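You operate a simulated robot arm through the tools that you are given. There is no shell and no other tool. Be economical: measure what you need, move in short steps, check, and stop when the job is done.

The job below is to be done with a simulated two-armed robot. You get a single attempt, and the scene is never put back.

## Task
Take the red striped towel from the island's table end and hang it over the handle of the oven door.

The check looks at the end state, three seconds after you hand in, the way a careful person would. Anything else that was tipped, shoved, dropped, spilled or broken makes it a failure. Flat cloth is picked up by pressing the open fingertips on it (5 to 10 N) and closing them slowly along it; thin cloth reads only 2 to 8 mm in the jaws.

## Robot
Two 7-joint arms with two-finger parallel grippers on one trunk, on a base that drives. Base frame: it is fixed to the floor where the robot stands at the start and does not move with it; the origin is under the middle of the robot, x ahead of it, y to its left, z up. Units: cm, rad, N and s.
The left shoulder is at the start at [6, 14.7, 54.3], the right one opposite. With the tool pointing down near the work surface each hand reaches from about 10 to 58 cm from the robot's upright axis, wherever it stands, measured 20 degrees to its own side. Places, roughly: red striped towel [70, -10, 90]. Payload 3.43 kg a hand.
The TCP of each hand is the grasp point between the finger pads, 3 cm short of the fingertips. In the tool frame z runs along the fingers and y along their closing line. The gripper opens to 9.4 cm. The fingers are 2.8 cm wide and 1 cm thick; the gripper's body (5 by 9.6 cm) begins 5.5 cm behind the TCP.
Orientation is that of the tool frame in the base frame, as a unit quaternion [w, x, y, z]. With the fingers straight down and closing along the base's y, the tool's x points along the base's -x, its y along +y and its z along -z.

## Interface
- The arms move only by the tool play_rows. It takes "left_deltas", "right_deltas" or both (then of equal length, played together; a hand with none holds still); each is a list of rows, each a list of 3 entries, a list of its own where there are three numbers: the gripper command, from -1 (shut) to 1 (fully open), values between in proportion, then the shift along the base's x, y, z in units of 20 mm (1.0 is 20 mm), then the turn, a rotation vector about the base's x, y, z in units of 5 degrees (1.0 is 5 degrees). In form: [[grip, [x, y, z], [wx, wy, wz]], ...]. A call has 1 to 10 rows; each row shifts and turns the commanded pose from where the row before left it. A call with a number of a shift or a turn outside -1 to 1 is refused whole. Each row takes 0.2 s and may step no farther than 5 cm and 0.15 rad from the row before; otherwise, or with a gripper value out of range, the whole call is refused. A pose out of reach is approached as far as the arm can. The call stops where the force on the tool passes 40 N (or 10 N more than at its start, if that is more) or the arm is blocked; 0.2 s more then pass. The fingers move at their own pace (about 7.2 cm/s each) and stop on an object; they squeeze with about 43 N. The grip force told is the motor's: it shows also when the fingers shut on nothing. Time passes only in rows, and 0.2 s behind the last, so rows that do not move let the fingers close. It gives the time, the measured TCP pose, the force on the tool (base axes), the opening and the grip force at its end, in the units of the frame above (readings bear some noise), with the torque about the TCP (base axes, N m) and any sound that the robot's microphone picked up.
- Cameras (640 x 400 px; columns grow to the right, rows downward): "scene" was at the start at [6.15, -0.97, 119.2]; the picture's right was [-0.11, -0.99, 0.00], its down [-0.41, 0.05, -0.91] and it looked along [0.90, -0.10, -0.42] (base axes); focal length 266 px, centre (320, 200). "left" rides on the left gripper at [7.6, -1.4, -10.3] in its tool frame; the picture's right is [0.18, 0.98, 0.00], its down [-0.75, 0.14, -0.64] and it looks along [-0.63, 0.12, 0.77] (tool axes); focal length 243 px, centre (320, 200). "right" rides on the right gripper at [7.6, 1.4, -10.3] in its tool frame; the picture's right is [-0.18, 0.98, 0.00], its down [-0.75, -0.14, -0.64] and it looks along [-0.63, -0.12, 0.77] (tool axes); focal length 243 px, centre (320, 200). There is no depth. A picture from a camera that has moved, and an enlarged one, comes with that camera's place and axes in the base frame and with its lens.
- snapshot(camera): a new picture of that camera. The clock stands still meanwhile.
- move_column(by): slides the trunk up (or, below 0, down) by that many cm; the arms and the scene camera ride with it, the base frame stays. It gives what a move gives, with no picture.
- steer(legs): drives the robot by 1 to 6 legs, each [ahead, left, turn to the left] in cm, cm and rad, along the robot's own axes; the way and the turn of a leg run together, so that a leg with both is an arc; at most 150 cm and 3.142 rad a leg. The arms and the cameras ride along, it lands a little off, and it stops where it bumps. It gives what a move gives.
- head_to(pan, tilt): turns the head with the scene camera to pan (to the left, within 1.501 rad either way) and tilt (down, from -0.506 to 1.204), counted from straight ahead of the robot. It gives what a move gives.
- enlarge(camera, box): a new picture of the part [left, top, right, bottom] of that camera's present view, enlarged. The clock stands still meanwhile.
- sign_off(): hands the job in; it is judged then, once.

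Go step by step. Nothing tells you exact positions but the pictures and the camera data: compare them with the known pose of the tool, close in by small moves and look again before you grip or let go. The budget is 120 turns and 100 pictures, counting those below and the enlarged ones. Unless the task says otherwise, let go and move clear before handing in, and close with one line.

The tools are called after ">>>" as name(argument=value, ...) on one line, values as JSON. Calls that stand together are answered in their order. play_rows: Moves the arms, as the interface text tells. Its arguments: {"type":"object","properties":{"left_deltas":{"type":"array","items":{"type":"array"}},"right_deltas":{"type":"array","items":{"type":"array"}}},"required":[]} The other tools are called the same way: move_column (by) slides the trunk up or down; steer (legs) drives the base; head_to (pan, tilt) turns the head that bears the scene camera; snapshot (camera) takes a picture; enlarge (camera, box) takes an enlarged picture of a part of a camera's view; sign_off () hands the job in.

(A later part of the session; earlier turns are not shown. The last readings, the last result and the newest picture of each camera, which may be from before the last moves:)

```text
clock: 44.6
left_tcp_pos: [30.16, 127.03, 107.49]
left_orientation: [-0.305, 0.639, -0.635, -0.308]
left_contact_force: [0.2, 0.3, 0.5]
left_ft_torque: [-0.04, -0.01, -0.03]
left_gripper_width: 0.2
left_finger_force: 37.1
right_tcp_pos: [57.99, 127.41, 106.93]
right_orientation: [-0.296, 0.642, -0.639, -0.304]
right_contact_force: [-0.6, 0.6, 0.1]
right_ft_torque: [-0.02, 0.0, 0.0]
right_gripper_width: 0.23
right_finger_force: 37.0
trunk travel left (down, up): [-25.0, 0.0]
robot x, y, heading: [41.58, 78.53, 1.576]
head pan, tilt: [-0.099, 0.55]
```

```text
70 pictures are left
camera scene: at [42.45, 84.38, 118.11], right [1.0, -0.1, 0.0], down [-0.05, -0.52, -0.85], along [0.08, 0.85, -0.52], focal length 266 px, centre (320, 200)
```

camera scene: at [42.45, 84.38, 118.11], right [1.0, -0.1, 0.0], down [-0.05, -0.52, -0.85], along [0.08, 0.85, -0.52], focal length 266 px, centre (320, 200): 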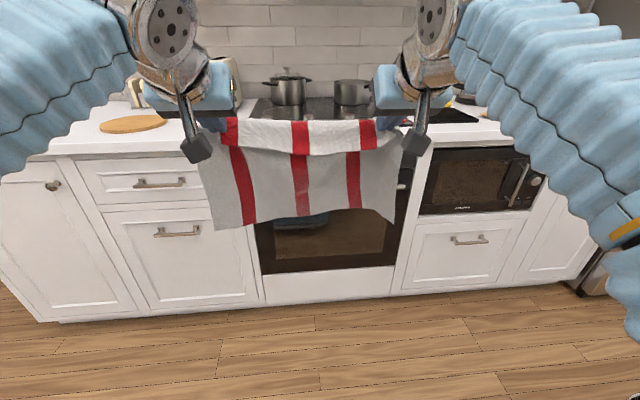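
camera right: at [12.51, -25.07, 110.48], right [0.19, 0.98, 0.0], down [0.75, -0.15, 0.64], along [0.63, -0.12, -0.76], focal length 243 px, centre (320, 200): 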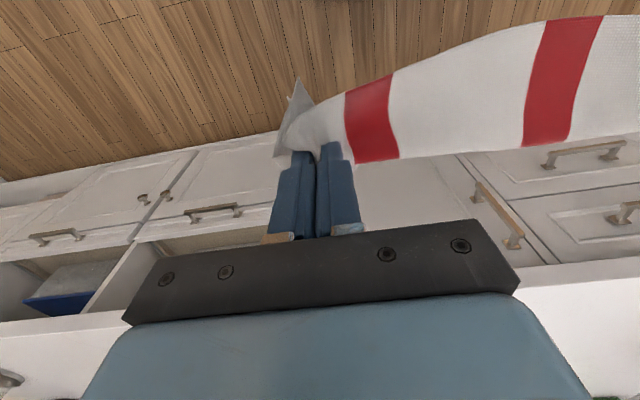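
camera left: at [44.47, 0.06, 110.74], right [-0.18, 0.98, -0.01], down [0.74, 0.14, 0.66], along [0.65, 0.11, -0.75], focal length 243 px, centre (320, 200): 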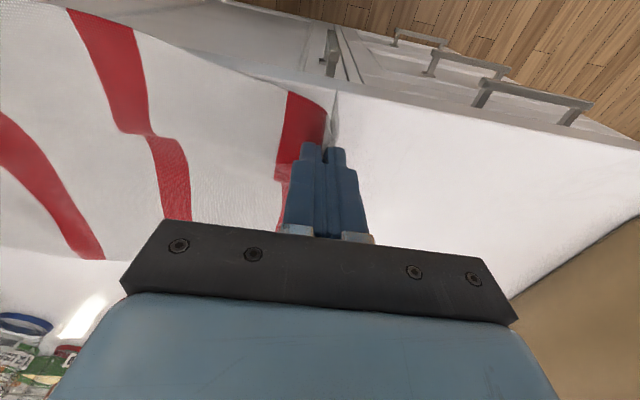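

Oven spans x≈25–80, centre ≈52; the handle is hidden behind the towel. Raise hands with more tilt to get clearance above the handle and see it.

>>> play_rows(left_deltas=[[-1, [0, 0.2, 0.7], [0.8, 0, 0]], [-1, [0, 0.2, 0.8], [0.8, 0, 0]], [-1, [0, 0.2, 0.8], [0.8, 0, 0]], [-1, [0, 0.2, 0.8], [0.8, 0, 0]], [-1, [0, 0.2, 0.8], [0.8, 0, 0]], [-1, [0, 0, 0.6], [0.5, 0, 0]]], right_deltas=[[-1, [0, 0.2, 0.7], [0.8, 0, 0]], [-1, [0, 0.2, 0.8], [0.8, 0, 0]], [-1, [0, 0.2, 0.8], [0.8, 0, 0]], [-1, [0, 0.2, 0.8], [0.8, 0, 0]], [-1, [0, 0.2, 0.8], [0.8, 0, 0]], [-1, [0, 0, 0.8], [0.5, 0, 0]]])

>>> snapshot(camera="scene")

```text
clock: 46.0
left_tcp_pos: [30.07, 129.13, 116.47]
left_orientation: [-0.424, 0.567, -0.562, -0.428]
left_contact_force: [0.7, 0.5, -0.9]
left_ft_torque: [-0.02, 0.01, -0.06]
left_gripper_width: 0.22
left_finger_force: 37.2
right_tcp_pos: [58.08, 129.15, 116.26]
right_orientation: [-0.416, 0.572, -0.566, -0.423]
right_contact_force: [-0.2, 0.4, -0.7]
right_ft_torque: [-0.02, -0.01, -0.06]
right_gripper_width: 0.22
right_finger_force: 36.9
trunk travel left (down, up): [-25.0, 0.0]
robot x, y, heading: [41.37, 78.44, 1.569]
head pan, tilt: [-0.099, 0.55]
```

```text
69 pictures are left
camera scene: at [42.45, 84.38, 118.11], right [1.0, -0.1, 0.0], down [-0.05, -0.52, -0.85], along [0.08, 0.85, -0.52], focal length 266 px, centre (320, 200)
```

scene: 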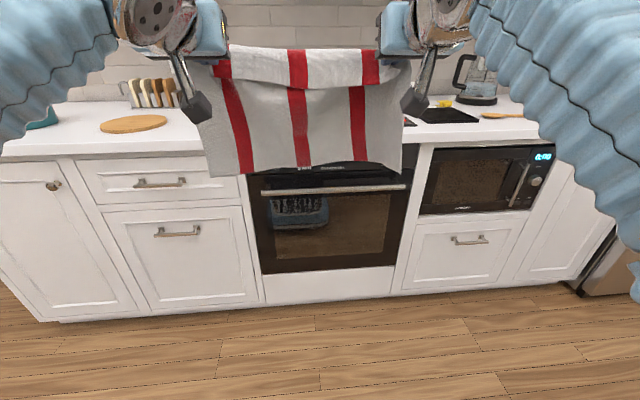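

The handle is visible now. Enlarge to measure it.

>>> enlarge(camera="scene", box=[230, 140, 430, 265])

```text
3.20 times, centred on (330, 202) of scene
camera zoom: at [42.45, 84.38, 118.11], right [1.0, -0.1, 0.0], down [-0.05, -0.52, -0.85], along [0.08, 0.85, -0.52], focal length 850 px, centre (288, 192)
```

zoom: 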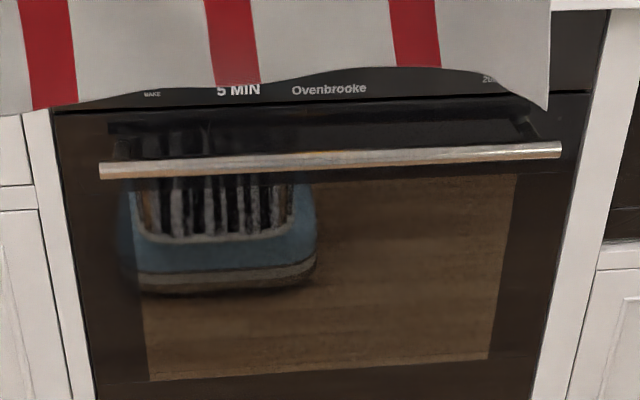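

Bar is roughly x 30–78, y≈159, z≈76. For better depth I'll use the column as a vertical baseline: down 5 cm, look, then back up.

>>> move_column(by=-5)

>>> enlarge(camera="scene", box=[230, 140, 430, 265])

>>> move_column(by=5)

```text
clock: 47.0
left_tcp_pos: [30.09, 129.11, 111.51]
left_orientation: [-0.424, 0.567, -0.563, -0.426]
left_contact_force: [-0.1, -0.2, 0.3]
left_ft_torque: [-0.02, -0.04, -0.04]
left_gripper_width: 0.22
left_finger_force: 37.0
right_tcp_pos: [58.09, 129.04, 111.25]
right_orientation: [-0.415, 0.572, -0.567, -0.423]
right_contact_force: [-0.5, 0.1, -0.3]
right_ft_torque: [0.0, 0.02, -0.06]
right_gripper_width: 0.24
right_finger_force: 37.2
trunk travel left (down, up): [-20.0, 5.0]
robot x, y, heading: [41.73, 78.09, 1.578]
head pan, tilt: [-0.099, 0.55]
```

```text
3.20 times, centred on (330, 202) of scene
camera zoom: at [42.45, 84.38, 113.11], right [1.0, -0.1, 0.0], down [-0.05, -0.52, -0.85], along [0.08, 0.85, -0.52], focal length 850 px, centre (288, 192)
```

zoom: 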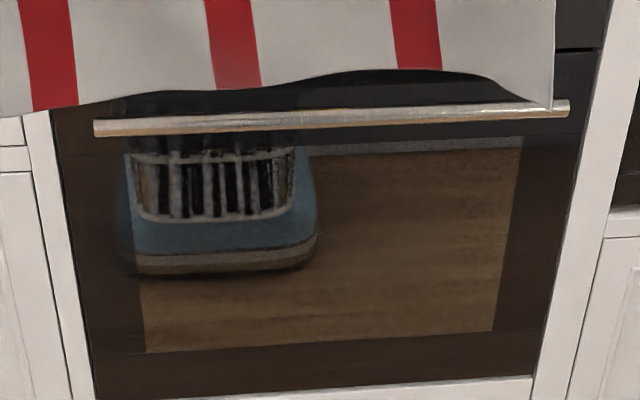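

```text
clock: 47.9
left_tcp_pos: [30.13, 129.05, 116.5]
left_orientation: [-0.424, 0.567, -0.563, -0.426]
left_contact_force: [0.3, 0.5, -0.7]
left_ft_torque: [-0.01, -0.01, -0.07]
left_gripper_width: 0.24
left_finger_force: 37.1
right_tcp_pos: [58.26, 129.14, 116.29]
right_orientation: [-0.415, 0.572, -0.567, -0.422]
right_contact_force: [0.5, -0.2, -0.1]
right_ft_torque: [0.0, -0.03, -0.06]
right_gripper_width: 0.21
right_finger_force: 37.2
trunk travel left (down, up): [-25.0, 0.0]
robot x, y, heading: [41.02, 78.35, 1.567]
head pan, tilt: [-0.099, 0.55]
```

Triangulation gives the bar at x≈30–78, y≈160.5, z≈75; towel bottom is ≈z 95, safely above. Strafe right 10 to centre, and go 22 ahead.

>>> steer(legs=[[0, -10, 0], [22, 0, 0]])

>>> head_to(pan=0, tilt=0.7)

>>> snapshot(camera="scene")

```text
clock: 50.3
left_tcp_pos: [39.96, 151.39, 116.57]
left_orientation: [-0.423, 0.568, -0.562, -0.427]
left_contact_force: [-0.2, 0.2, 0.3]
left_ft_torque: [-0.03, 0.04, -0.06]
left_gripper_width: 0.21
left_finger_force: 36.8
right_tcp_pos: [68.1, 151.49, 116.35]
right_orientation: [-0.416, 0.572, -0.566, -0.424]
right_contact_force: [0.4, -1.1, 0.1]
right_ft_torque: [0.01, 0.0, 0.0]
right_gripper_width: 0.25
right_finger_force: 36.9
trunk travel left (down, up): [-25.0, 0.0]
robot x, y, heading: [51.54, 101.07, 1.574]
head pan, tilt: [-0.099, 0.55]
```

```text
clock: 51.0
left_tcp_pos: [40.16, 151.32, 116.54]
left_orientation: [-0.423, 0.567, -0.562, -0.427]
left_contact_force: [-0.1, 0.3, -0.5]
left_ft_torque: [-0.03, 0.03, -0.05]
left_gripper_width: 0.25
left_finger_force: 37.0
right_tcp_pos: [68.09, 151.43, 116.3]
right_orientation: [-0.415, 0.573, -0.566, -0.423]
right_contact_force: [0.3, -0.3, -0.2]
right_ft_torque: [-0.02, 0.02, -0.02]
right_gripper_width: 0.22
right_finger_force: 36.4
trunk travel left (down, up): [-25.0, 0.0]
robot x, y, heading: [51.58, 100.43, 1.581]
head pan, tilt: [0.0, 0.7]
```

```text
66 pictures are left
camera scene: at [51.59, 106.2, 116.8], right [1.0, 0.01, 0.0], down [0.0, -0.64, -0.77], along [0.0, 0.77, -0.64], focal length 266 px, centre (320, 200)
```

scene: 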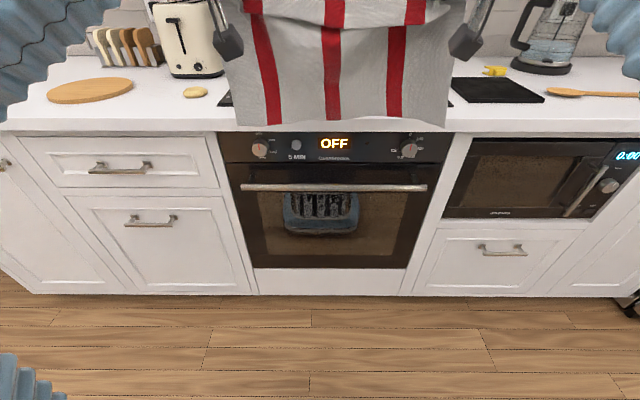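

Bar confirmed at y≈160.5, z≈76; the counter's front edge is at about y 162.6, z 92, so it can guide the towel down behind the bar. Lower 12 cm so the flap's bottom sits between counter top and bar.

>>> move_column(by=-12)

>>> play_rows(left_deltas=[[-1, [0, 0.7, 0], [0, 0, 0]], [-1, [0, 0.7, 0], [0, 0, 0]], [-1, [0, 0.7, 0], [0, 0, 0]], [-1, [0, 0.7, 0], [0, 0, 0]], [-1, [0, 0, 0], [0, 0, 0]], [-1, [0, 0, 0], [0, 0, 0]]], right_deltas=[[-1, [0, 0.7, 0], [0, 0, 0]], [-1, [0, 0.7, 0], [0, 0, 0]], [-1, [0, 0.7, 0], [0, 0, 0]], [-1, [0, 0.7, 0], [0, 0, 0]], [-1, [0, 0, 0], [0, 0, 0]], [-1, [0, 0, 0], [0, 0, 0]]])

>>> snapshot(camera="scene")

```text
clock: 52.5
left_tcp_pos: [40.09, 151.37, 104.54]
left_orientation: [-0.423, 0.568, -0.562, -0.427]
left_contact_force: [0.2, 1.0, -0.3]
left_ft_torque: [-0.03, 0.03, -0.03]
left_gripper_width: 0.21
left_finger_force: 36.8
right_tcp_pos: [68.16, 151.44, 104.26]
right_orientation: [-0.416, 0.572, -0.567, -0.423]
right_contact_force: [0.0, 1.0, 0.6]
right_ft_torque: [-0.04, 0.0, -0.02]
right_gripper_width: 0.23
right_finger_force: 37.1
trunk travel left (down, up): [-13.0, 12.0]
robot x, y, heading: [51.87, 100.87, 1.577]
head pan, tilt: [0.0, 0.7]
```

```text
clock: 53.9
left_tcp_pos: [39.97, 157.03, 104.48]
left_orientation: [-0.423, 0.568, -0.563, -0.427]
left_contact_force: [1.6, 0.3, -0.5]
left_ft_torque: [0.04, 0.02, -0.06]
left_gripper_width: 0.25
left_finger_force: 36.7
right_tcp_pos: [68.12, 157.04, 104.13]
right_orientation: [-0.415, 0.572, -0.567, -0.423]
right_contact_force: [-0.7, 0.9, 0.4]
right_ft_torque: [0.0, -0.02, -0.02]
right_gripper_width: 0.2
right_finger_force: 36.8
trunk travel left (down, up): [-13.0, 12.0]
robot x, y, heading: [51.72, 100.45, 1.576]
head pan, tilt: [0.0, 0.7]
```

```text
65 pictures are left
camera scene: at [51.59, 106.2, 104.79], right [1.0, 0.01, 0.0], down [0.0, -0.64, -0.76], along [0.0, 0.76, -0.64], focal length 266 px, centre (320, 200)
```

scene: 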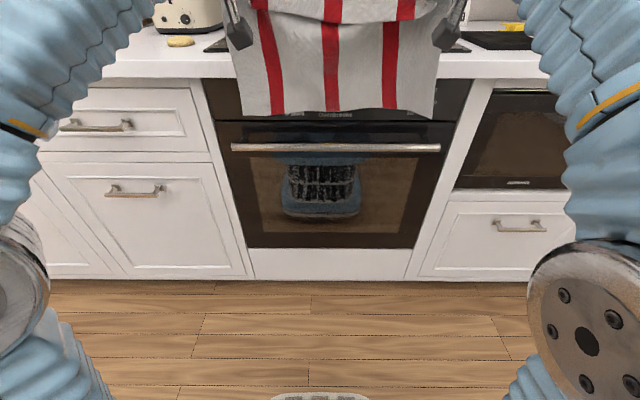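

Flap hangs in front of the panel, bottom just above the bar. Enlarge to judge its depth relative to the counter edge.

>>> enlarge(camera="scene", box=[210, 40, 470, 200])

>>> snapshot(camera="left")

```text
2.46 times, centred on (340, 120) of scene
camera zoom: at [51.59, 106.2, 104.79], right [1.0, 0.01, 0.0], down [0.0, -0.64, -0.76], along [0.0, 0.76, -0.64], focal length 654 px, centre (271, 397)
```

zoom: 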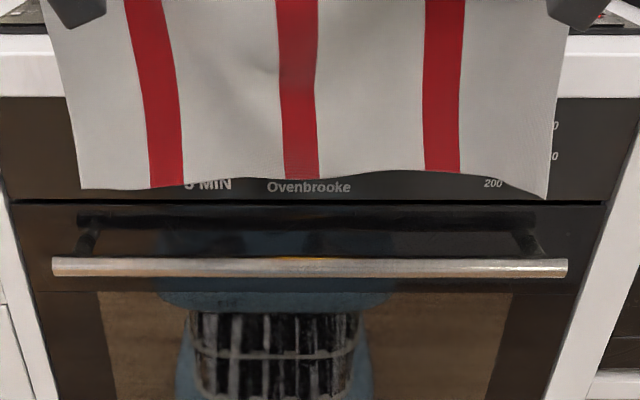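

```text
63 pictures are left
camera left: at [41.64, 145.01, 100.0], right [-0.98, -0.06, -0.18], down [-0.14, -0.41, 0.9], along [-0.13, 0.91, 0.39], focal length 243 px, centre (320, 200)
```

left: 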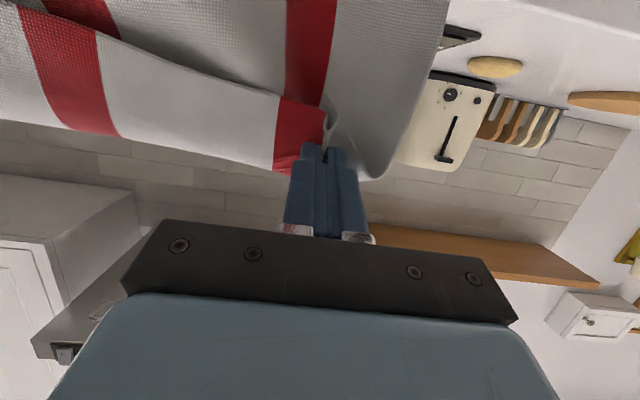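

Flap bottom is around y≈161, z≈82. Move 2.5 cm further so it leans on the counter edge, then lower 6 cm and check.

>>> play_rows(left_deltas=[[-1, [0, 0.5, 0], [0, 0, 0]], [-1, [0, 0.5, 0], [0, 0, 0]], [-1, [0, 0.25, 0], [0, 0, 0]], [-1, [0, 0, 0], [0, 0, 0]], [-1, [0, 0, 0], [0, 0, 0]]], right_deltas=[[-1, [0, 0.5, 0], [0, 0, 0]], [-1, [0, 0.5, 0], [0, 0, 0]], [-1, [0, 0.25, 0], [0, 0, 0]], [-1, [0, 0, 0], [0, 0, 0]], [-1, [0, 0, 0], [0, 0, 0]]])

>>> move_column(by=-5)

>>> enlarge(camera="scene", box=[210, 30, 470, 190])

```text
clock: 55.1
left_tcp_pos: [40.05, 159.55, 104.48]
left_orientation: [-0.424, 0.567, -0.562, -0.427]
left_contact_force: [0.2, 0.1, -0.3]
left_ft_torque: [-0.02, 0.01, -0.05]
left_gripper_width: 0.2
left_finger_force: 37.4
right_tcp_pos: [67.97, 159.61, 104.31]
right_orientation: [-0.415, 0.573, -0.566, -0.423]
right_contact_force: [-0.9, -0.6, 0.0]
right_ft_torque: [0.01, -0.01, -0.01]
right_gripper_width: 0.24
right_finger_force: 36.7
trunk travel left (down, up): [-13.0, 12.0]
robot x, y, heading: [51.46, 101.04, 1.576]
head pan, tilt: [0.0, 0.7]
```

```text
clock: 56.0
left_tcp_pos: [40.02, 159.44, 99.69]
left_orientation: [-0.423, 0.568, -0.562, -0.427]
left_contact_force: [0.0, -0.1, 0.1]
left_ft_torque: [-0.03, -0.01, -0.05]
left_gripper_width: 0.2
left_finger_force: 36.5
right_tcp_pos: [68.04, 159.56, 99.41]
right_orientation: [-0.415, 0.572, -0.567, -0.423]
right_contact_force: [-0.5, -0.1, -0.6]
right_ft_torque: [0.01, -0.01, -0.06]
right_gripper_width: 0.24
right_finger_force: 37.2
trunk travel left (down, up): [-8.0, 17.0]
robot x, y, heading: [51.94, 100.77, 1.575]
head pan, tilt: [0.0, 0.7]
```

```text
2.46 times, centred on (340, 110) of scene
camera zoom: at [51.59, 106.2, 99.8], right [1.0, 0.01, 0.0], down [0.0, -0.64, -0.76], along [0.0, 0.76, -0.64], focal length 654 px, centre (271, 422)
```

zoom: 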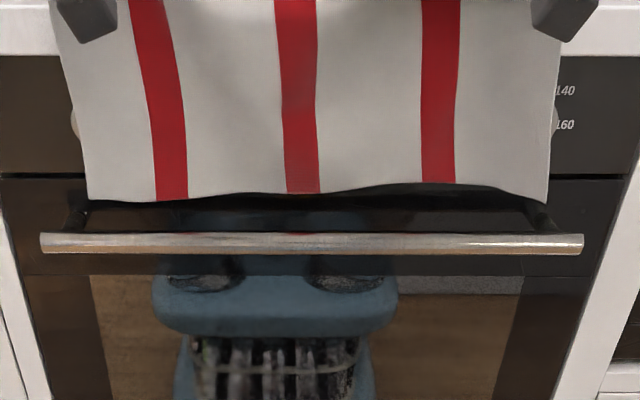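

The towel is nearly as wide as the gap between the handle's brackets. I'll bring the right hand in ~1.8 cm and the left ~0.4 cm so it's centred, then lower 4 more and look.

>>> play_rows(left_deltas=[[-1, [0.1, 0, 0], [0, 0, 0]], [-1, [0.1, 0, 0], [0, 0, 0]], [-1, [0, 0, 0], [0, 0, 0]], [-1, [0, 0, 0], [0, 0, 0]]], right_deltas=[[-1, [-0.45, 0, 0], [0, 0, 0]], [-1, [-0.45, 0, 0], [0, 0, 0]], [-1, [0, 0, 0], [0, 0, 0]], [-1, [0, 0, 0], [0, 0, 0]]])

>>> move_column(by=-3)

>>> enlarge(camera="scene", box=[210, 30, 470, 190])

```text
clock: 57.0
left_tcp_pos: [40.5, 159.35, 99.37]
left_orientation: [-0.424, 0.567, -0.563, -0.427]
left_contact_force: [-0.7, -0.3, 0.1]
left_ft_torque: [0.01, -0.02, -0.02]
left_gripper_width: 0.21
left_finger_force: 36.9
right_tcp_pos: [66.19, 159.49, 99.37]
right_orientation: [-0.415, 0.573, -0.566, -0.424]
right_contact_force: [0.1, -1.4, 1.0]
right_ft_torque: [0.01, 0.0, -0.01]
right_gripper_width: 0.23
right_finger_force: 37.2
trunk travel left (down, up): [-8.0, 17.0]
robot x, y, heading: [51.66, 100.77, 1.577]
head pan, tilt: [0.0, 0.7]
```

```text
clock: 57.8
left_tcp_pos: [40.56, 159.37, 96.35]
left_orientation: [-0.423, 0.567, -0.563, -0.427]
left_contact_force: [-0.1, -0.3, 0.2]
left_ft_torque: [-0.03, 0.0, -0.03]
left_gripper_width: 0.23
left_finger_force: 37.6
right_tcp_pos: [66.18, 159.55, 96.3]
right_orientation: [-0.415, 0.573, -0.566, -0.423]
right_contact_force: [0.4, -0.1, -0.6]
right_ft_torque: [0.03, 0.01, -0.01]
right_gripper_width: 0.22
right_finger_force: 37.3
trunk travel left (down, up): [-5.0, 20.0]
robot x, y, heading: [51.69, 100.48, 1.574]
head pan, tilt: [0.0, 0.7]
```

```text
2.46 times, centred on (340, 110) of scene
camera zoom: at [51.59, 106.2, 96.79], right [1.0, 0.01, 0.0], down [0.0, -0.64, -0.76], along [0.0, 0.76, -0.64], focal length 654 px, centre (271, 422)
```

zoom: 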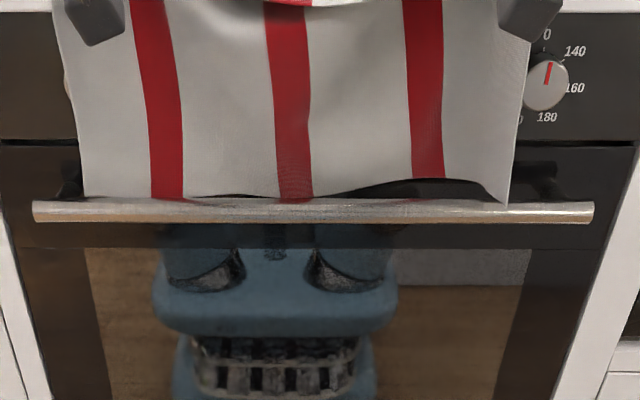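

The flap's bottom is right at the bar. Zoom in tighter on both sides.

>>> enlarge(camera="scene", box=[370, 80, 460, 136])

>>> enlarge(camera="scene", box=[220, 80, 340, 155])

```text
7.11 times, centred on (415, 108) of scene
camera zoom: at [51.59, 106.2, 96.79], right [1.0, 0.01, 0.0], down [0.0, -0.64, -0.76], along [0.0, 0.76, -0.64], focal length 1889 px, centre (-356, 854)
```

zoom: 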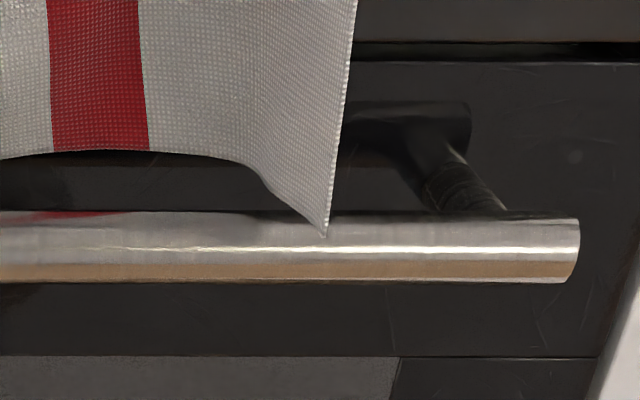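

```text
5.33 times, centred on (280, 118) of scene
camera zoom: at [51.59, 106.2, 96.79], right [1.0, 0.01, 0.0], down [0.0, -0.64, -0.76], along [0.0, 0.76, -0.64], focal length 1416 px, centre (533, 640)
```

zoom: 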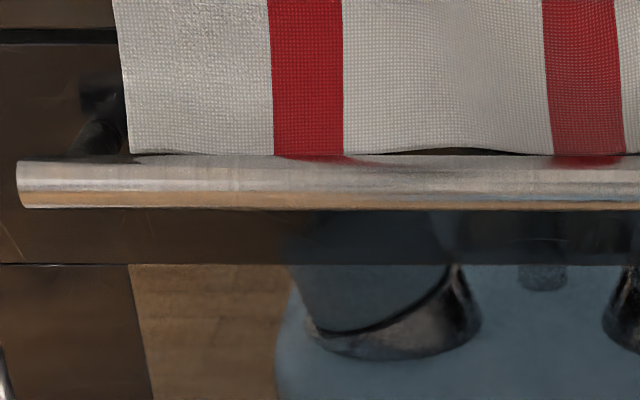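

Left and middle are behind the bar, but the right corner curls in front. Raise slightly and push further in (right a bit more).

>>> play_rows(left_deltas=[[-1, [0, 0, 0.5], [0, 0, 0]], [-1, [0, 0.3, 0.3], [0, 0, 0]], [-1, [0, 0.3, 0], [0, 0, 0]], [-1, [0, 0, 0], [0, 0, 0]], [-1, [0, 0, 0], [0, 0, 0]], [-1, [0, 0, 0], [0, 0, 0]]], right_deltas=[[-1, [0, 0, 0.5], [0, 0, 0]], [-1, [0, 0.6, 0.3], [0, 0, 0]], [-1, [0, 0.6, 0], [0, 0, 0]], [-1, [0, 0, 0], [0, 0, 0]], [-1, [0, 0, 0], [0, 0, 0]], [-1, [0, 0, 0], [0, 0, 0]]])

>>> enlarge(camera="scene", box=[210, 30, 470, 190])

```text
clock: 59.2
left_tcp_pos: [40.58, 160.47, 98.0]
left_orientation: [-0.423, 0.567, -0.563, -0.427]
left_contact_force: [-0.6, 1.0, -0.4]
left_ft_torque: [-0.02, -0.02, -0.07]
left_gripper_width: 0.21
left_finger_force: 36.7
right_tcp_pos: [66.26, 161.91, 97.79]
right_orientation: [-0.415, 0.573, -0.566, -0.423]
right_contact_force: [0.7, 0.2, -1.0]
right_ft_torque: [0.02, -0.02, -0.01]
right_gripper_width: 0.24
right_finger_force: 36.6
trunk travel left (down, up): [-5.0, 20.0]
robot x, y, heading: [51.45, 100.62, 1.572]
head pan, tilt: [0.0, 0.7]
```

```text
2.46 times, centred on (340, 110) of scene
camera zoom: at [51.59, 106.2, 96.79], right [1.0, 0.01, 0.0], down [0.0, -0.64, -0.76], along [0.0, 0.76, -0.64], focal length 654 px, centre (271, 422)
```

zoom: 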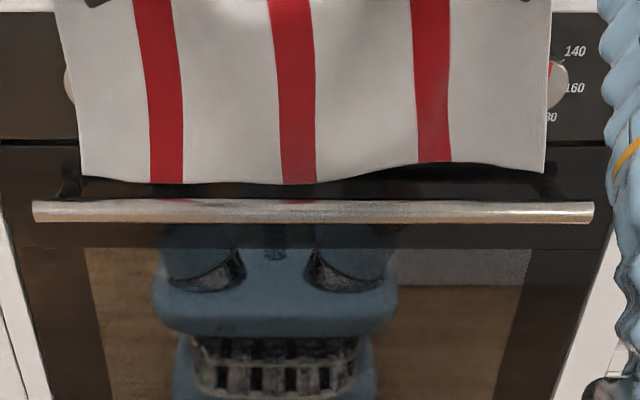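

Flatter now. Lower 3 cm and check again.

>>> move_column(by=-2.5)

>>> enlarge(camera="scene", box=[210, 20, 470, 180])

```text
clock: 59.9
left_tcp_pos: [40.59, 160.54, 95.54]
left_orientation: [-0.423, 0.568, -0.562, -0.427]
left_contact_force: [0.9, -1.2, -0.5]
left_ft_torque: [-0.03, -0.03, -0.08]
left_gripper_width: 0.25
left_finger_force: 36.4
right_tcp_pos: [66.27, 161.96, 95.32]
right_orientation: [-0.416, 0.572, -0.567, -0.422]
right_contact_force: [-1.2, -0.4, 0.0]
right_ft_torque: [0.01, 0.01, -0.05]
right_gripper_width: 0.25
right_finger_force: 37.4
trunk travel left (down, up): [-2.5, 22.5]
robot x, y, heading: [51.46, 100.81, 1.569]
head pan, tilt: [0.0, 0.7]
```

```text
2.46 times, centred on (340, 100) of scene
camera zoom: at [51.59, 106.2, 94.29], right [1.0, 0.01, 0.0], down [0.0, -0.64, -0.76], along [0.0, 0.76, -0.64], focal length 654 px, centre (271, 446)
```

zoom: 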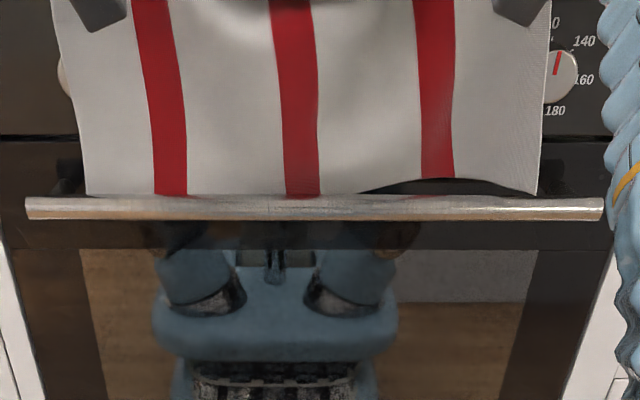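

Good: the bottom is slipping behind the bar across its width. Lower 1 more cm and zoom on the right corner.

>>> move_column(by=-1)

>>> enlarge(camera="scene", box=[330, 70, 460, 150])

```text
clock: 60.5
left_tcp_pos: [40.59, 160.54, 94.46]
left_orientation: [-0.423, 0.568, -0.563, -0.427]
left_contact_force: [-0.5, -0.9, -0.2]
left_ft_torque: [0.01, 0.0, -0.03]
left_gripper_width: 0.23
left_finger_force: 36.6
right_tcp_pos: [66.23, 162.01, 94.29]
right_orientation: [-0.416, 0.571, -0.568, -0.422]
right_contact_force: [0.1, -1.1, -0.9]
right_ft_torque: [-0.03, -0.01, -0.05]
right_gripper_width: 0.22
right_finger_force: 36.8
trunk travel left (down, up): [-1.5, 23.5]
robot x, y, heading: [51.75, 100.63, 1.576]
head pan, tilt: [0.0, 0.7]
```

```text
4.92 times, centred on (395, 110) of scene
camera zoom: at [51.59, 106.19, 93.29], right [1.0, 0.01, 0.0], down [0.0, -0.64, -0.76], along [0.0, 0.76, -0.64], focal length 1308 px, centre (-49, 643)
```

zoom: 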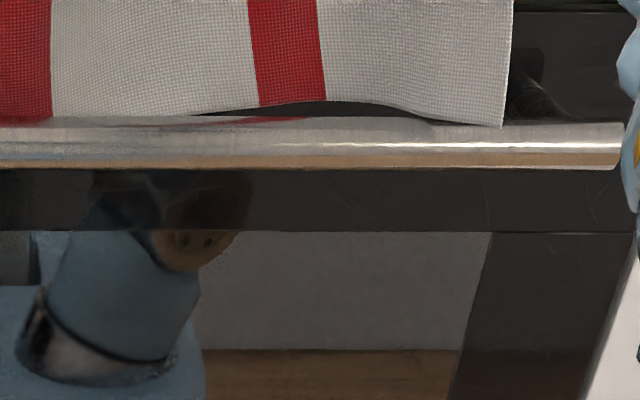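

The right corner tip still sits on the bar top. Lift the right by 1.6 cm, push 1.6 cm further in, then look.

>>> play_rows(right_deltas=[[-1, [0, 0, 0.8], [0, 0, 0]], [-1, [0, 0.4, 0], [0, 0, 0]], [-1, [0, 0.4, 0], [0, 0, 0]], [-1, [0, 0, 0], [0, 0, 0]], [-1, [0, 0, -0.3], [0, 0, 0]], [-1, [0, 0, -0.3], [0, 0, 0]], [-1, [0, 0, 0], [0, 0, 0]]])

>>> enlarge(camera="scene", box=[330, 70, 460, 150])

```text
clock: 62.1
left_tcp_pos: [40.57, 160.3, 94.75]
left_orientation: [-0.424, 0.567, -0.562, -0.427]
left_contact_force: [0.3, -0.6, -0.3]
left_ft_torque: [-0.02, 0.0, -0.08]
left_gripper_width: 0.21
left_finger_force: 36.9
right_tcp_pos: [66.26, 162.34, 93.97]
right_orientation: [-0.417, 0.571, -0.565, -0.425]
right_contact_force: [-2.6, -21.0, 16.1]
right_ft_torque: [-0.02, 0.01, -0.01]
right_gripper_width: 0.22
right_finger_force: 37.0
right hand out of reach, approached as far as the arm can: row 1, 2, 3
trunk travel left (down, up): [-1.5, 23.5]
robot x, y, heading: [51.73, 100.48, 1.575]
head pan, tilt: [0.0, 0.7]
```

```text
4.92 times, centred on (395, 110) of scene
camera zoom: at [51.55, 105.94, 93.32], right [1.0, 0.01, 0.0], down [0.0, -0.64, -0.77], along [0.0, 0.77, -0.64], focal length 1308 px, centre (-49, 643)
```

zoom: 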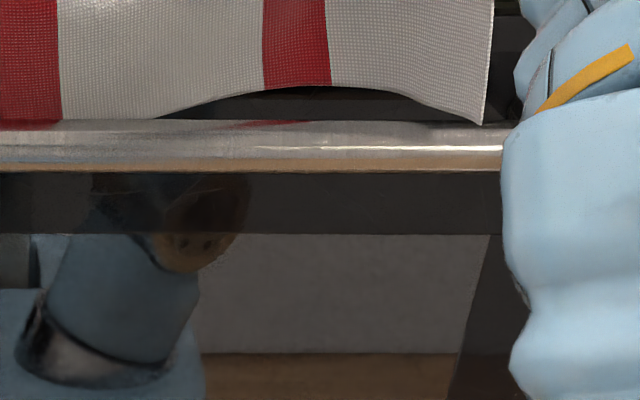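

The right hand met something (≈25 N) at its reach limit. Back it off right away and re-look.

>>> play_rows(right_deltas=[[-1, [0, -0.4, 0], [0, 0, 0]], [-1, [0, -0.2, 0.1], [0, 0, 0]], [-1, [0, 0, 0], [0, 0, 0]]])

>>> snapshot(camera="scene")

>>> snapshot(camera="right")

```text
clock: 62.9
left_tcp_pos: [40.51, 160.55, 94.51]
left_orientation: [-0.423, 0.568, -0.562, -0.428]
left_contact_force: [0.8, 0.5, -0.4]
left_ft_torque: [0.01, 0.0, -0.04]
left_gripper_width: 0.21
left_finger_force: 36.9
right_tcp_pos: [66.12, 161.51, 93.84]
right_orientation: [-0.415, 0.573, -0.566, -0.423]
right_contact_force: [-0.3, -0.2, -0.2]
right_ft_torque: [-0.03, 0.01, 0.01]
right_gripper_width: 0.23
right_finger_force: 36.8
trunk travel left (down, up): [-1.5, 23.5]
robot x, y, heading: [51.42, 100.62, 1.575]
head pan, tilt: [0.0, 0.7]
```

```text
54 pictures are left
camera scene: at [51.59, 106.22, 93.29], right [1.0, 0.01, 0.0], down [0.0, -0.64, -0.76], along [0.0, 0.76, -0.64], focal length 266 px, centre (320, 200)
```

scene: 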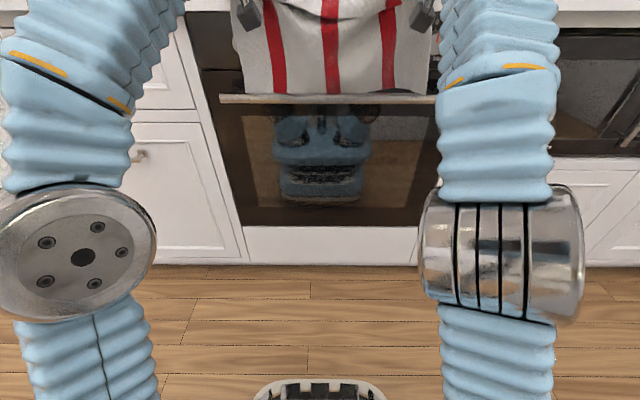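

```text
53 pictures are left
camera right: at [65.02, 149.49, 89.73], right [-0.98, 0.04, 0.18], down [0.15, -0.39, 0.91], along [0.11, 0.92, 0.37], focal length 243 px, centre (320, 200)
```

right: 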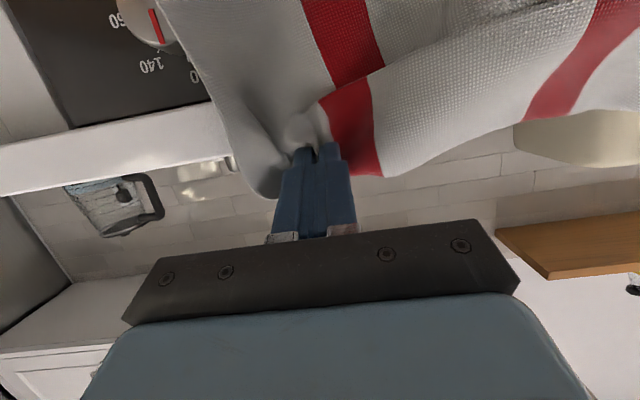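

No contact now. Check the right corner again.

>>> enlarge(camera="scene", box=[370, 60, 450, 110])

```text
8.00 times, centred on (410, 85) of scene
camera zoom: at [51.59, 106.22, 93.29], right [1.0, 0.01, 0.0], down [0.0, -0.64, -0.76], along [0.0, 0.76, -0.64], focal length 2125 px, centre (-400, 1120)
```

zoom: 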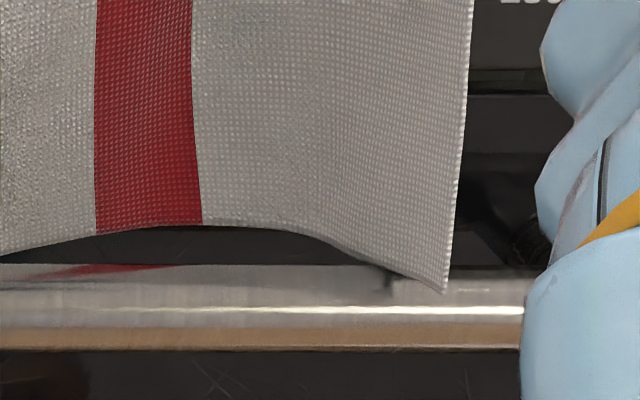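

The corner lies over the bar. I'll raise 2 cm, and yaw the right hand ~15° so the outer corner swings toward the door.

>>> move_column(by=2.5)

>>> play_rows(right_deltas=[[-1, [0, 0, 0], [0, 0, 1]], [-1, [0, 0, 0], [0, 0, 1]], [-1, [0, 0, 0], [0, 0, 1]], [-1, [0, 0, 0], [0, 0, 1]], [-1, [0, 0, 0], [0, 0, 0]], [-1, [0, 0, 0], [0, 0, 0]]])

>>> enlarge(camera="scene", box=[210, 20, 470, 180])

```text
clock: 63.6
left_tcp_pos: [40.58, 160.63, 96.94]
left_orientation: [-0.423, 0.567, -0.563, -0.426]
left_contact_force: [-0.4, -0.3, -0.4]
left_ft_torque: [0.03, 0.02, -0.03]
left_gripper_width: 0.22
left_finger_force: 37.1
right_tcp_pos: [66.16, 161.57, 96.44]
right_orientation: [-0.416, 0.572, -0.567, -0.423]
right_contact_force: [0.0, 0.7, 0.1]
right_ft_torque: [0.01, 0.01, -0.03]
right_gripper_width: 0.24
right_finger_force: 37.1
trunk travel left (down, up): [-4.0, 21.0]
robot x, y, heading: [51.44, 100.45, 1.576]
head pan, tilt: [0.0, 0.7]
```

```text
clock: 65.0
left_tcp_pos: [40.63, 160.51, 97.01]
left_orientation: [-0.423, 0.568, -0.563, -0.426]
left_contact_force: [0.1, -0.9, 0.3]
left_ft_torque: [-0.02, 0.03, -0.07]
left_gripper_width: 0.22
left_finger_force: 36.0
right_tcp_pos: [66.18, 161.57, 96.38]
right_orientation: [-0.336, 0.662, -0.458, -0.489]
right_contact_force: [0.8, 0.3, 0.3]
right_ft_torque: [-0.03, 0.03, -0.02]
right_gripper_width: 0.22
right_finger_force: 36.8
trunk travel left (down, up): [-4.0, 21.0]
robot x, y, heading: [51.09, 100.25, 1.579]
head pan, tilt: [0.0, 0.7]
```

```text
2.46 times, centred on (340, 100) of scene
camera zoom: at [51.59, 106.2, 95.79], right [1.0, 0.01, 0.0], down [0.0, -0.64, -0.76], along [0.0, 0.76, -0.64], focal length 654 px, centre (271, 446)
```

zoom: 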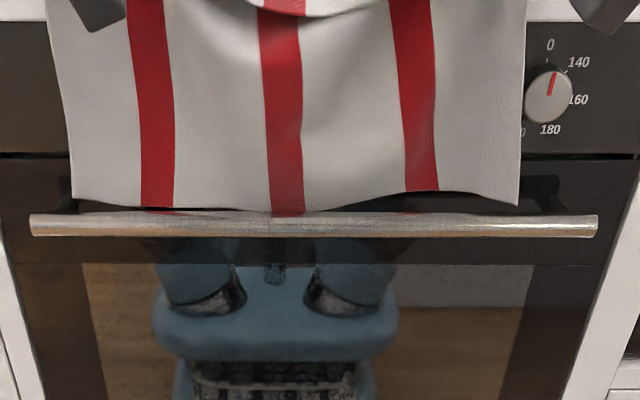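

Much flatter. Shift both hands right 0.8 cm to centre between brackets, then lower 3 cm.

>>> play_rows(left_deltas=[[-1, [0.4, 0, 0], [0, 0, 0]], [-1, [0, 0, 0], [0, 0, 0]], [-1, [0, 0, 0], [0, 0, 0]]], right_deltas=[[-1, [0.4, 0, 0], [0, 0, 0]], [-1, [0, 0, 0], [0, 0, 0]], [-1, [0, 0, 0], [0, 0, 0]]])

>>> move_column(by=-2.5)

>>> enlarge(camera="scene", box=[210, 20, 470, 180])

```text
clock: 65.8
left_tcp_pos: [41.4, 160.48, 96.87]
left_orientation: [-0.423, 0.568, -0.563, -0.427]
left_contact_force: [-0.4, 0.3, 0.6]
left_ft_torque: [0.0, -0.01, -0.05]
left_gripper_width: 0.18
left_finger_force: 36.5
right_tcp_pos: [66.89, 161.63, 96.38]
right_orientation: [-0.336, 0.661, -0.459, -0.488]
right_contact_force: [0.2, 1.2, -0.3]
right_ft_torque: [-0.02, 0.0, 0.0]
right_gripper_width: 0.21
right_finger_force: 37.1
trunk travel left (down, up): [-4.0, 21.0]
robot x, y, heading: [51.43, 100.29, 1.578]
head pan, tilt: [0.0, 0.7]
```

```text
clock: 66.5
left_tcp_pos: [41.4, 160.59, 94.52]
left_orientation: [-0.423, 0.568, -0.562, -0.427]
left_contact_force: [-0.2, 1.1, 0.1]
left_ft_torque: [0.0, -0.01, -0.04]
left_gripper_width: 0.2
left_finger_force: 36.6
right_tcp_pos: [66.8, 161.59, 93.91]
right_orientation: [-0.336, 0.662, -0.459, -0.488]
right_contact_force: [-0.5, 0.4, -0.4]
right_ft_torque: [-0.01, 0.01, -0.04]
right_gripper_width: 0.25
right_finger_force: 37.1
trunk travel left (down, up): [-1.5, 23.5]
robot x, y, heading: [51.53, 100.86, 1.575]
head pan, tilt: [0.0, 0.7]
```

```text
2.46 times, centred on (340, 100) of scene
camera zoom: at [51.59, 106.2, 93.29], right [1.0, 0.01, 0.0], down [0.0, -0.64, -0.76], along [0.0, 0.76, -0.64], focal length 654 px, centre (271, 446)
```

zoom: 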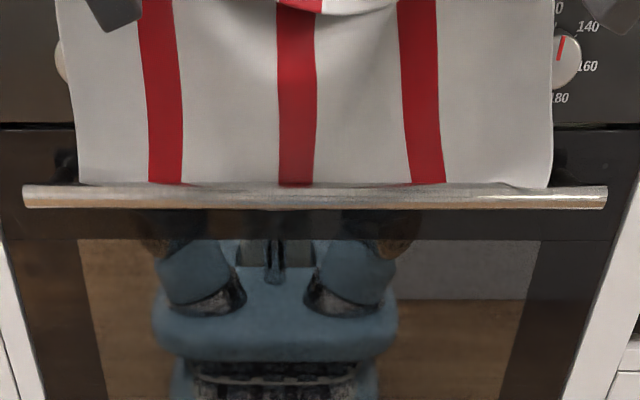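

All of the lower edge is now behind the bar. Ease the hands back off the counter edge and lower so more of the towel feeds behind the bar.

>>> play_rows(left_deltas=[[-1, [0, -0.35, -0.1], [0, 0, 0]], [-1, [0, -0.35, -0.1], [0, 0, 0]], [-1, [0, -0.35, -0.3], [0, 0, 0]], [-1, [0, 0, -0.6], [0, 0, 0]], [-1, [0, 0, -0.6], [0, 0, 0]], [-1, [0, 0, 0], [0, 0, 0]]], right_deltas=[[-1, [0, -0.5, -0.1], [0, 0, 0]], [-1, [0, -0.5, -0.1], [0, 0, 0]], [-1, [0, -0.5, -0.3], [0, 0, 0]], [-1, [0, 0, -0.6], [0, 0, 0]], [-1, [0, 0, -0.6], [0, 0, 0]], [-1, [0, 0, 0], [0, 0, 0]]])

>>> enlarge(camera="scene", box=[210, 0, 470, 160])

```text
clock: 67.9
left_tcp_pos: [41.51, 158.6, 91.02]
left_orientation: [-0.423, 0.568, -0.563, -0.426]
left_contact_force: [0.3, -0.6, -0.6]
left_ft_torque: [-0.01, 0.01, -0.08]
left_gripper_width: 0.21
left_finger_force: 37.1
right_tcp_pos: [66.97, 158.57, 90.5]
right_orientation: [-0.336, 0.662, -0.459, -0.488]
right_contact_force: [-0.6, -0.8, -0.2]
right_ft_torque: [-0.03, 0.01, -0.03]
right_gripper_width: 0.2
right_finger_force: 36.9
trunk travel left (down, up): [-1.5, 23.5]
robot x, y, heading: [52.06, 100.67, 1.577]
head pan, tilt: [0.0, 0.7]
```

```text
2.46 times, centred on (340, 80) of scene
camera zoom: at [51.59, 106.2, 93.29], right [1.0, 0.01, 0.0], down [0.0, -0.64, -0.76], along [0.0, 0.76, -0.64], focal length 654 px, centre (271, 495)
```

zoom: 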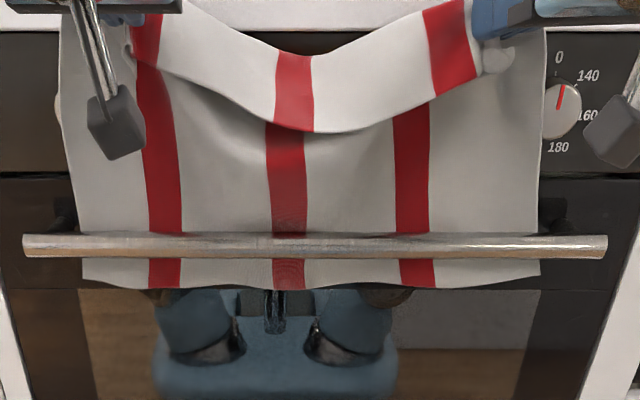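

Works nicely: the towel shows below the bar, behind it. Lower 4 cm more.

>>> play_rows(left_deltas=[[-1, [0, 0, -0.7], [0, 0, 0]], [-1, [0, 0, -0.7], [0, 0, 0]], [-1, [0, 0, -0.7], [0, 0, 0]], [-1, [0, 0, 0], [0, 0, 0]]], right_deltas=[[-1, [0, 0, -0.7], [0, 0, 0]], [-1, [0, 0, -0.7], [0, 0, 0]], [-1, [0, 0, -0.7], [0, 0, 0]], [-1, [0, 0, 0], [0, 0, 0]]])

>>> enlarge(camera="scene", box=[210, 0, 470, 160])

```text
clock: 68.9
left_tcp_pos: [41.24, 158.57, 86.82]
left_orientation: [-0.423, 0.568, -0.563, -0.427]
left_contact_force: [0.8, 0.5, 0.2]
left_ft_torque: [0.02, -0.04, -0.05]
left_gripper_width: 0.23
left_finger_force: 37.0
right_tcp_pos: [66.84, 158.57, 86.16]
right_orientation: [-0.336, 0.662, -0.459, -0.488]
right_contact_force: [0.1, 0.0, -0.1]
right_ft_torque: [0.0, -0.03, -0.02]
right_gripper_width: 0.23
right_finger_force: 36.4
trunk travel left (down, up): [-1.5, 23.5]
robot x, y, heading: [51.99, 100.49, 1.573]
head pan, tilt: [0.0, 0.7]
```

```text
2.46 times, centred on (340, 80) of scene
camera zoom: at [51.59, 106.2, 93.29], right [1.0, 0.01, 0.0], down [0.0, -0.64, -0.76], along [0.0, 0.76, -0.64], focal length 654 px, centre (271, 495)
```

zoom: 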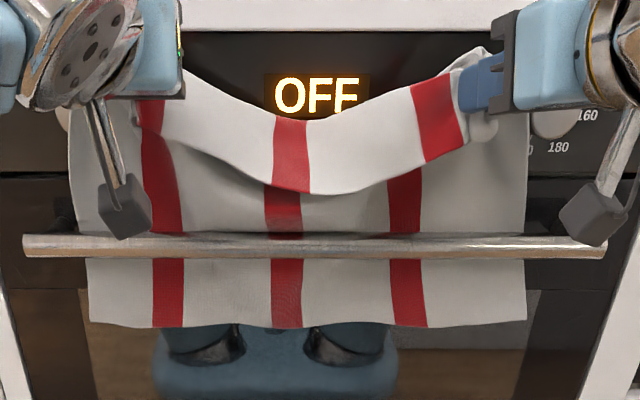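

About 7 cm hangs behind. Now draw the hands back over the bar while lowering.

>>> play_rows(left_deltas=[[-1, [0, -0.3, -0.6], [0, 0, 0]], [-1, [0, -0.7, -0.5], [0, 0, 0]], [-1, [0, -0.7, -0.5], [0, 0, 0]], [-1, [0, 0, -0.5], [0, 0, 0]], [-1, [0, 0, 0], [0, 0, 0]]], right_deltas=[[-1, [0, -0.3, -0.5], [0, 0, 0]], [-1, [0, -0.7, -0.5], [0, 0, 0]], [-1, [0, -0.7, -0.4], [0, 0, 0]], [-1, [0, 0, -0.5], [0, 0, 0]], [-1, [0, 0, 0], [0, 0, 0]]])

>>> enlarge(camera="scene", box=[210, 0, 470, 160])

```text
clock: 70.1
left_tcp_pos: [41.39, 155.28, 82.67]
left_orientation: [-0.424, 0.567, -0.563, -0.427]
left_contact_force: [0.6, -0.2, 0.5]
left_ft_torque: [-0.03, -0.02, -0.05]
left_gripper_width: 0.21
left_finger_force: 36.6
right_tcp_pos: [66.91, 155.11, 82.58]
right_orientation: [-0.336, 0.662, -0.459, -0.489]
right_contact_force: [0.1, 1.0, 0.6]
right_ft_torque: [0.01, -0.02, -0.02]
right_gripper_width: 0.21
right_finger_force: 36.7
trunk travel left (down, up): [-1.5, 23.5]
robot x, y, heading: [51.82, 100.64, 1.577]
head pan, tilt: [0.0, 0.7]
```

```text
2.46 times, centred on (340, 80) of scene
camera zoom: at [51.59, 106.2, 93.29], right [1.0, 0.01, 0.0], down [0.0, -0.64, -0.76], along [0.0, 0.76, -0.64], focal length 654 px, centre (271, 495)
```

zoom: 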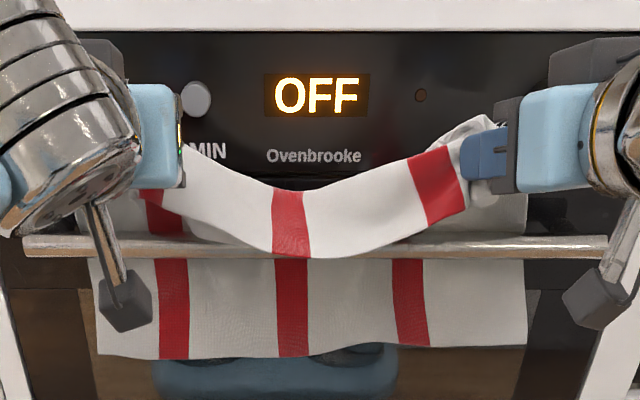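

Now the near flap is coming over the front. Back off 1.5 cm more and lower ~8 cm in front of the bar.

>>> play_rows(left_deltas=[[-1, [0, -0.5, -0.3], [0, 0, 0]], [-1, [0, -0.3, -0.7], [0, 0, 0]], [-1, [0, 0, -0.7], [0, 0, 0]], [-1, [0, 0, -0.7], [0, 0, 0]], [-1, [0, 0, -0.7], [0, 0, 0]], [-1, [0, 0, 0], [0, 0, 0]]], right_deltas=[[-1, [0, -0.5, -0.3], [0, 0, 0]], [-1, [0, -0.3, -0.7], [0, 0, 0]], [-1, [0, 0, -0.7], [0, 0, 0]], [-1, [0, 0, -0.7], [0, 0, 0]], [-1, [0, 0, -0.7], [0, 0, 0]], [-1, [0, 0, 0], [0, 0, 0]]])

>>> snapshot(camera="scene")

```text
clock: 71.5
left_tcp_pos: [41.46, 153.62, 76.34]
left_orientation: [-0.423, 0.567, -0.563, -0.427]
left_contact_force: [0.3, 0.5, -0.3]
left_ft_torque: [0.0, 0.03, -0.03]
left_gripper_width: 0.19
left_finger_force: 36.9
right_tcp_pos: [66.77, 153.38, 76.36]
right_orientation: [-0.336, 0.662, -0.459, -0.488]
right_contact_force: [0.2, 0.1, -0.2]
right_ft_torque: [0.02, 0.01, -0.03]
right_gripper_width: 0.22
right_finger_force: 37.0
trunk travel left (down, up): [-1.5, 23.5]
robot x, y, heading: [51.61, 100.86, 1.577]
head pan, tilt: [0.0, 0.7]
```

```text
46 pictures are left
camera scene: at [51.59, 106.2, 93.3], right [1.0, 0.01, 0.0], down [0.0, -0.64, -0.76], along [0.0, 0.76, -0.64], focal length 266 px, centre (320, 200)
```

scene: 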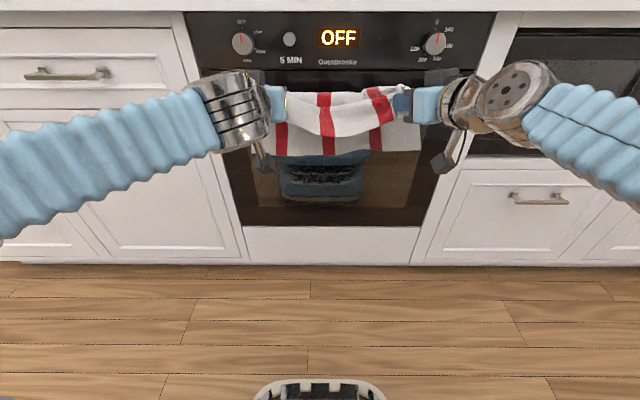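

>>> enlarge(camera="scene", box=[230, 60, 450, 195])

```text
2.91 times, centred on (340, 128) of scene
camera zoom: at [51.59, 106.2, 93.3], right [1.0, 0.01, 0.0], down [0.0, -0.64, -0.76], along [0.0, 0.76, -0.64], focal length 773 px, centre (262, 411)
```

zoom: 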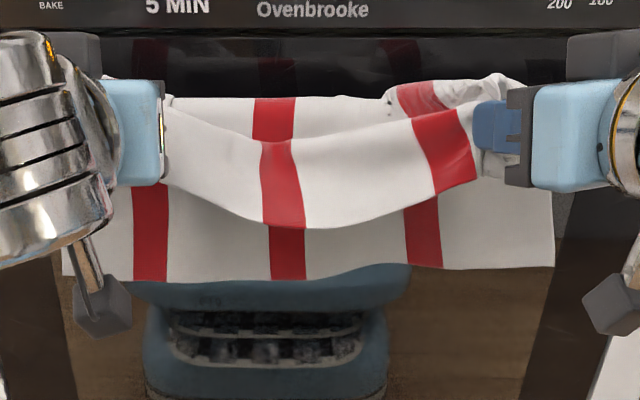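

The towel now lies over the bar. Lower 3.5 cm more to even out front and back.

>>> play_rows(left_deltas=[[-1, [0, 0, -0.6], [0, 0, 0]], [-1, [0, 0, -0.6], [0, 0, 0]], [-1, [0, 0, -0.6], [0, 0, 0]], [-1, [0, 0, 0], [0, 0, 0]]], right_deltas=[[-1, [0, 0, -0.6], [0, 0, 0]], [-1, [0, 0, -0.6], [0, 0, 0]], [-1, [0, 0, -0.6], [0, 0, 0]], [-1, [0, 0, 0], [0, 0, 0]]])

>>> enlarge(camera="scene", box=[230, 60, 450, 195])

```text
clock: 72.5
left_tcp_pos: [41.36, 153.51, 72.95]
left_orientation: [-0.423, 0.568, -0.562, -0.427]
left_contact_force: [-0.2, -0.3, -0.8]
left_ft_torque: [0.0, 0.0, 0.0]
left_gripper_width: 0.2
left_finger_force: 37.3
right_tcp_pos: [66.83, 153.57, 72.74]
right_orientation: [-0.336, 0.662, -0.459, -0.489]
right_contact_force: [-0.8, -0.1, -0.4]
right_ft_torque: [-0.01, 0.02, -0.03]
right_gripper_width: 0.25
right_finger_force: 37.1
trunk travel left (down, up): [-1.5, 23.5]
robot x, y, heading: [51.52, 100.86, 1.575]
head pan, tilt: [0.0, 0.7]
```

```text
2.91 times, centred on (340, 128) of scene
camera zoom: at [51.59, 106.2, 93.3], right [1.0, 0.01, 0.0], down [0.0, -0.64, -0.76], along [0.0, 0.76, -0.64], focal length 773 px, centre (262, 411)
```

zoom: 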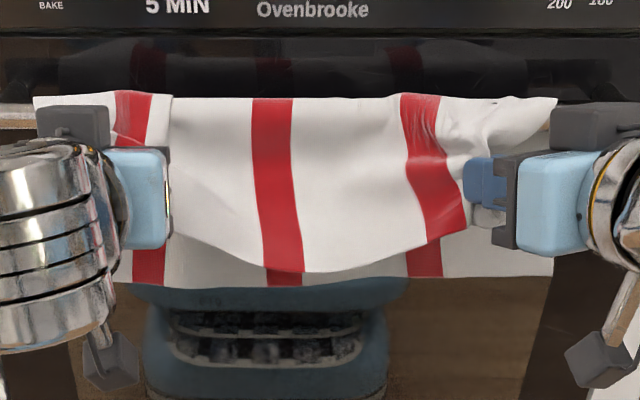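

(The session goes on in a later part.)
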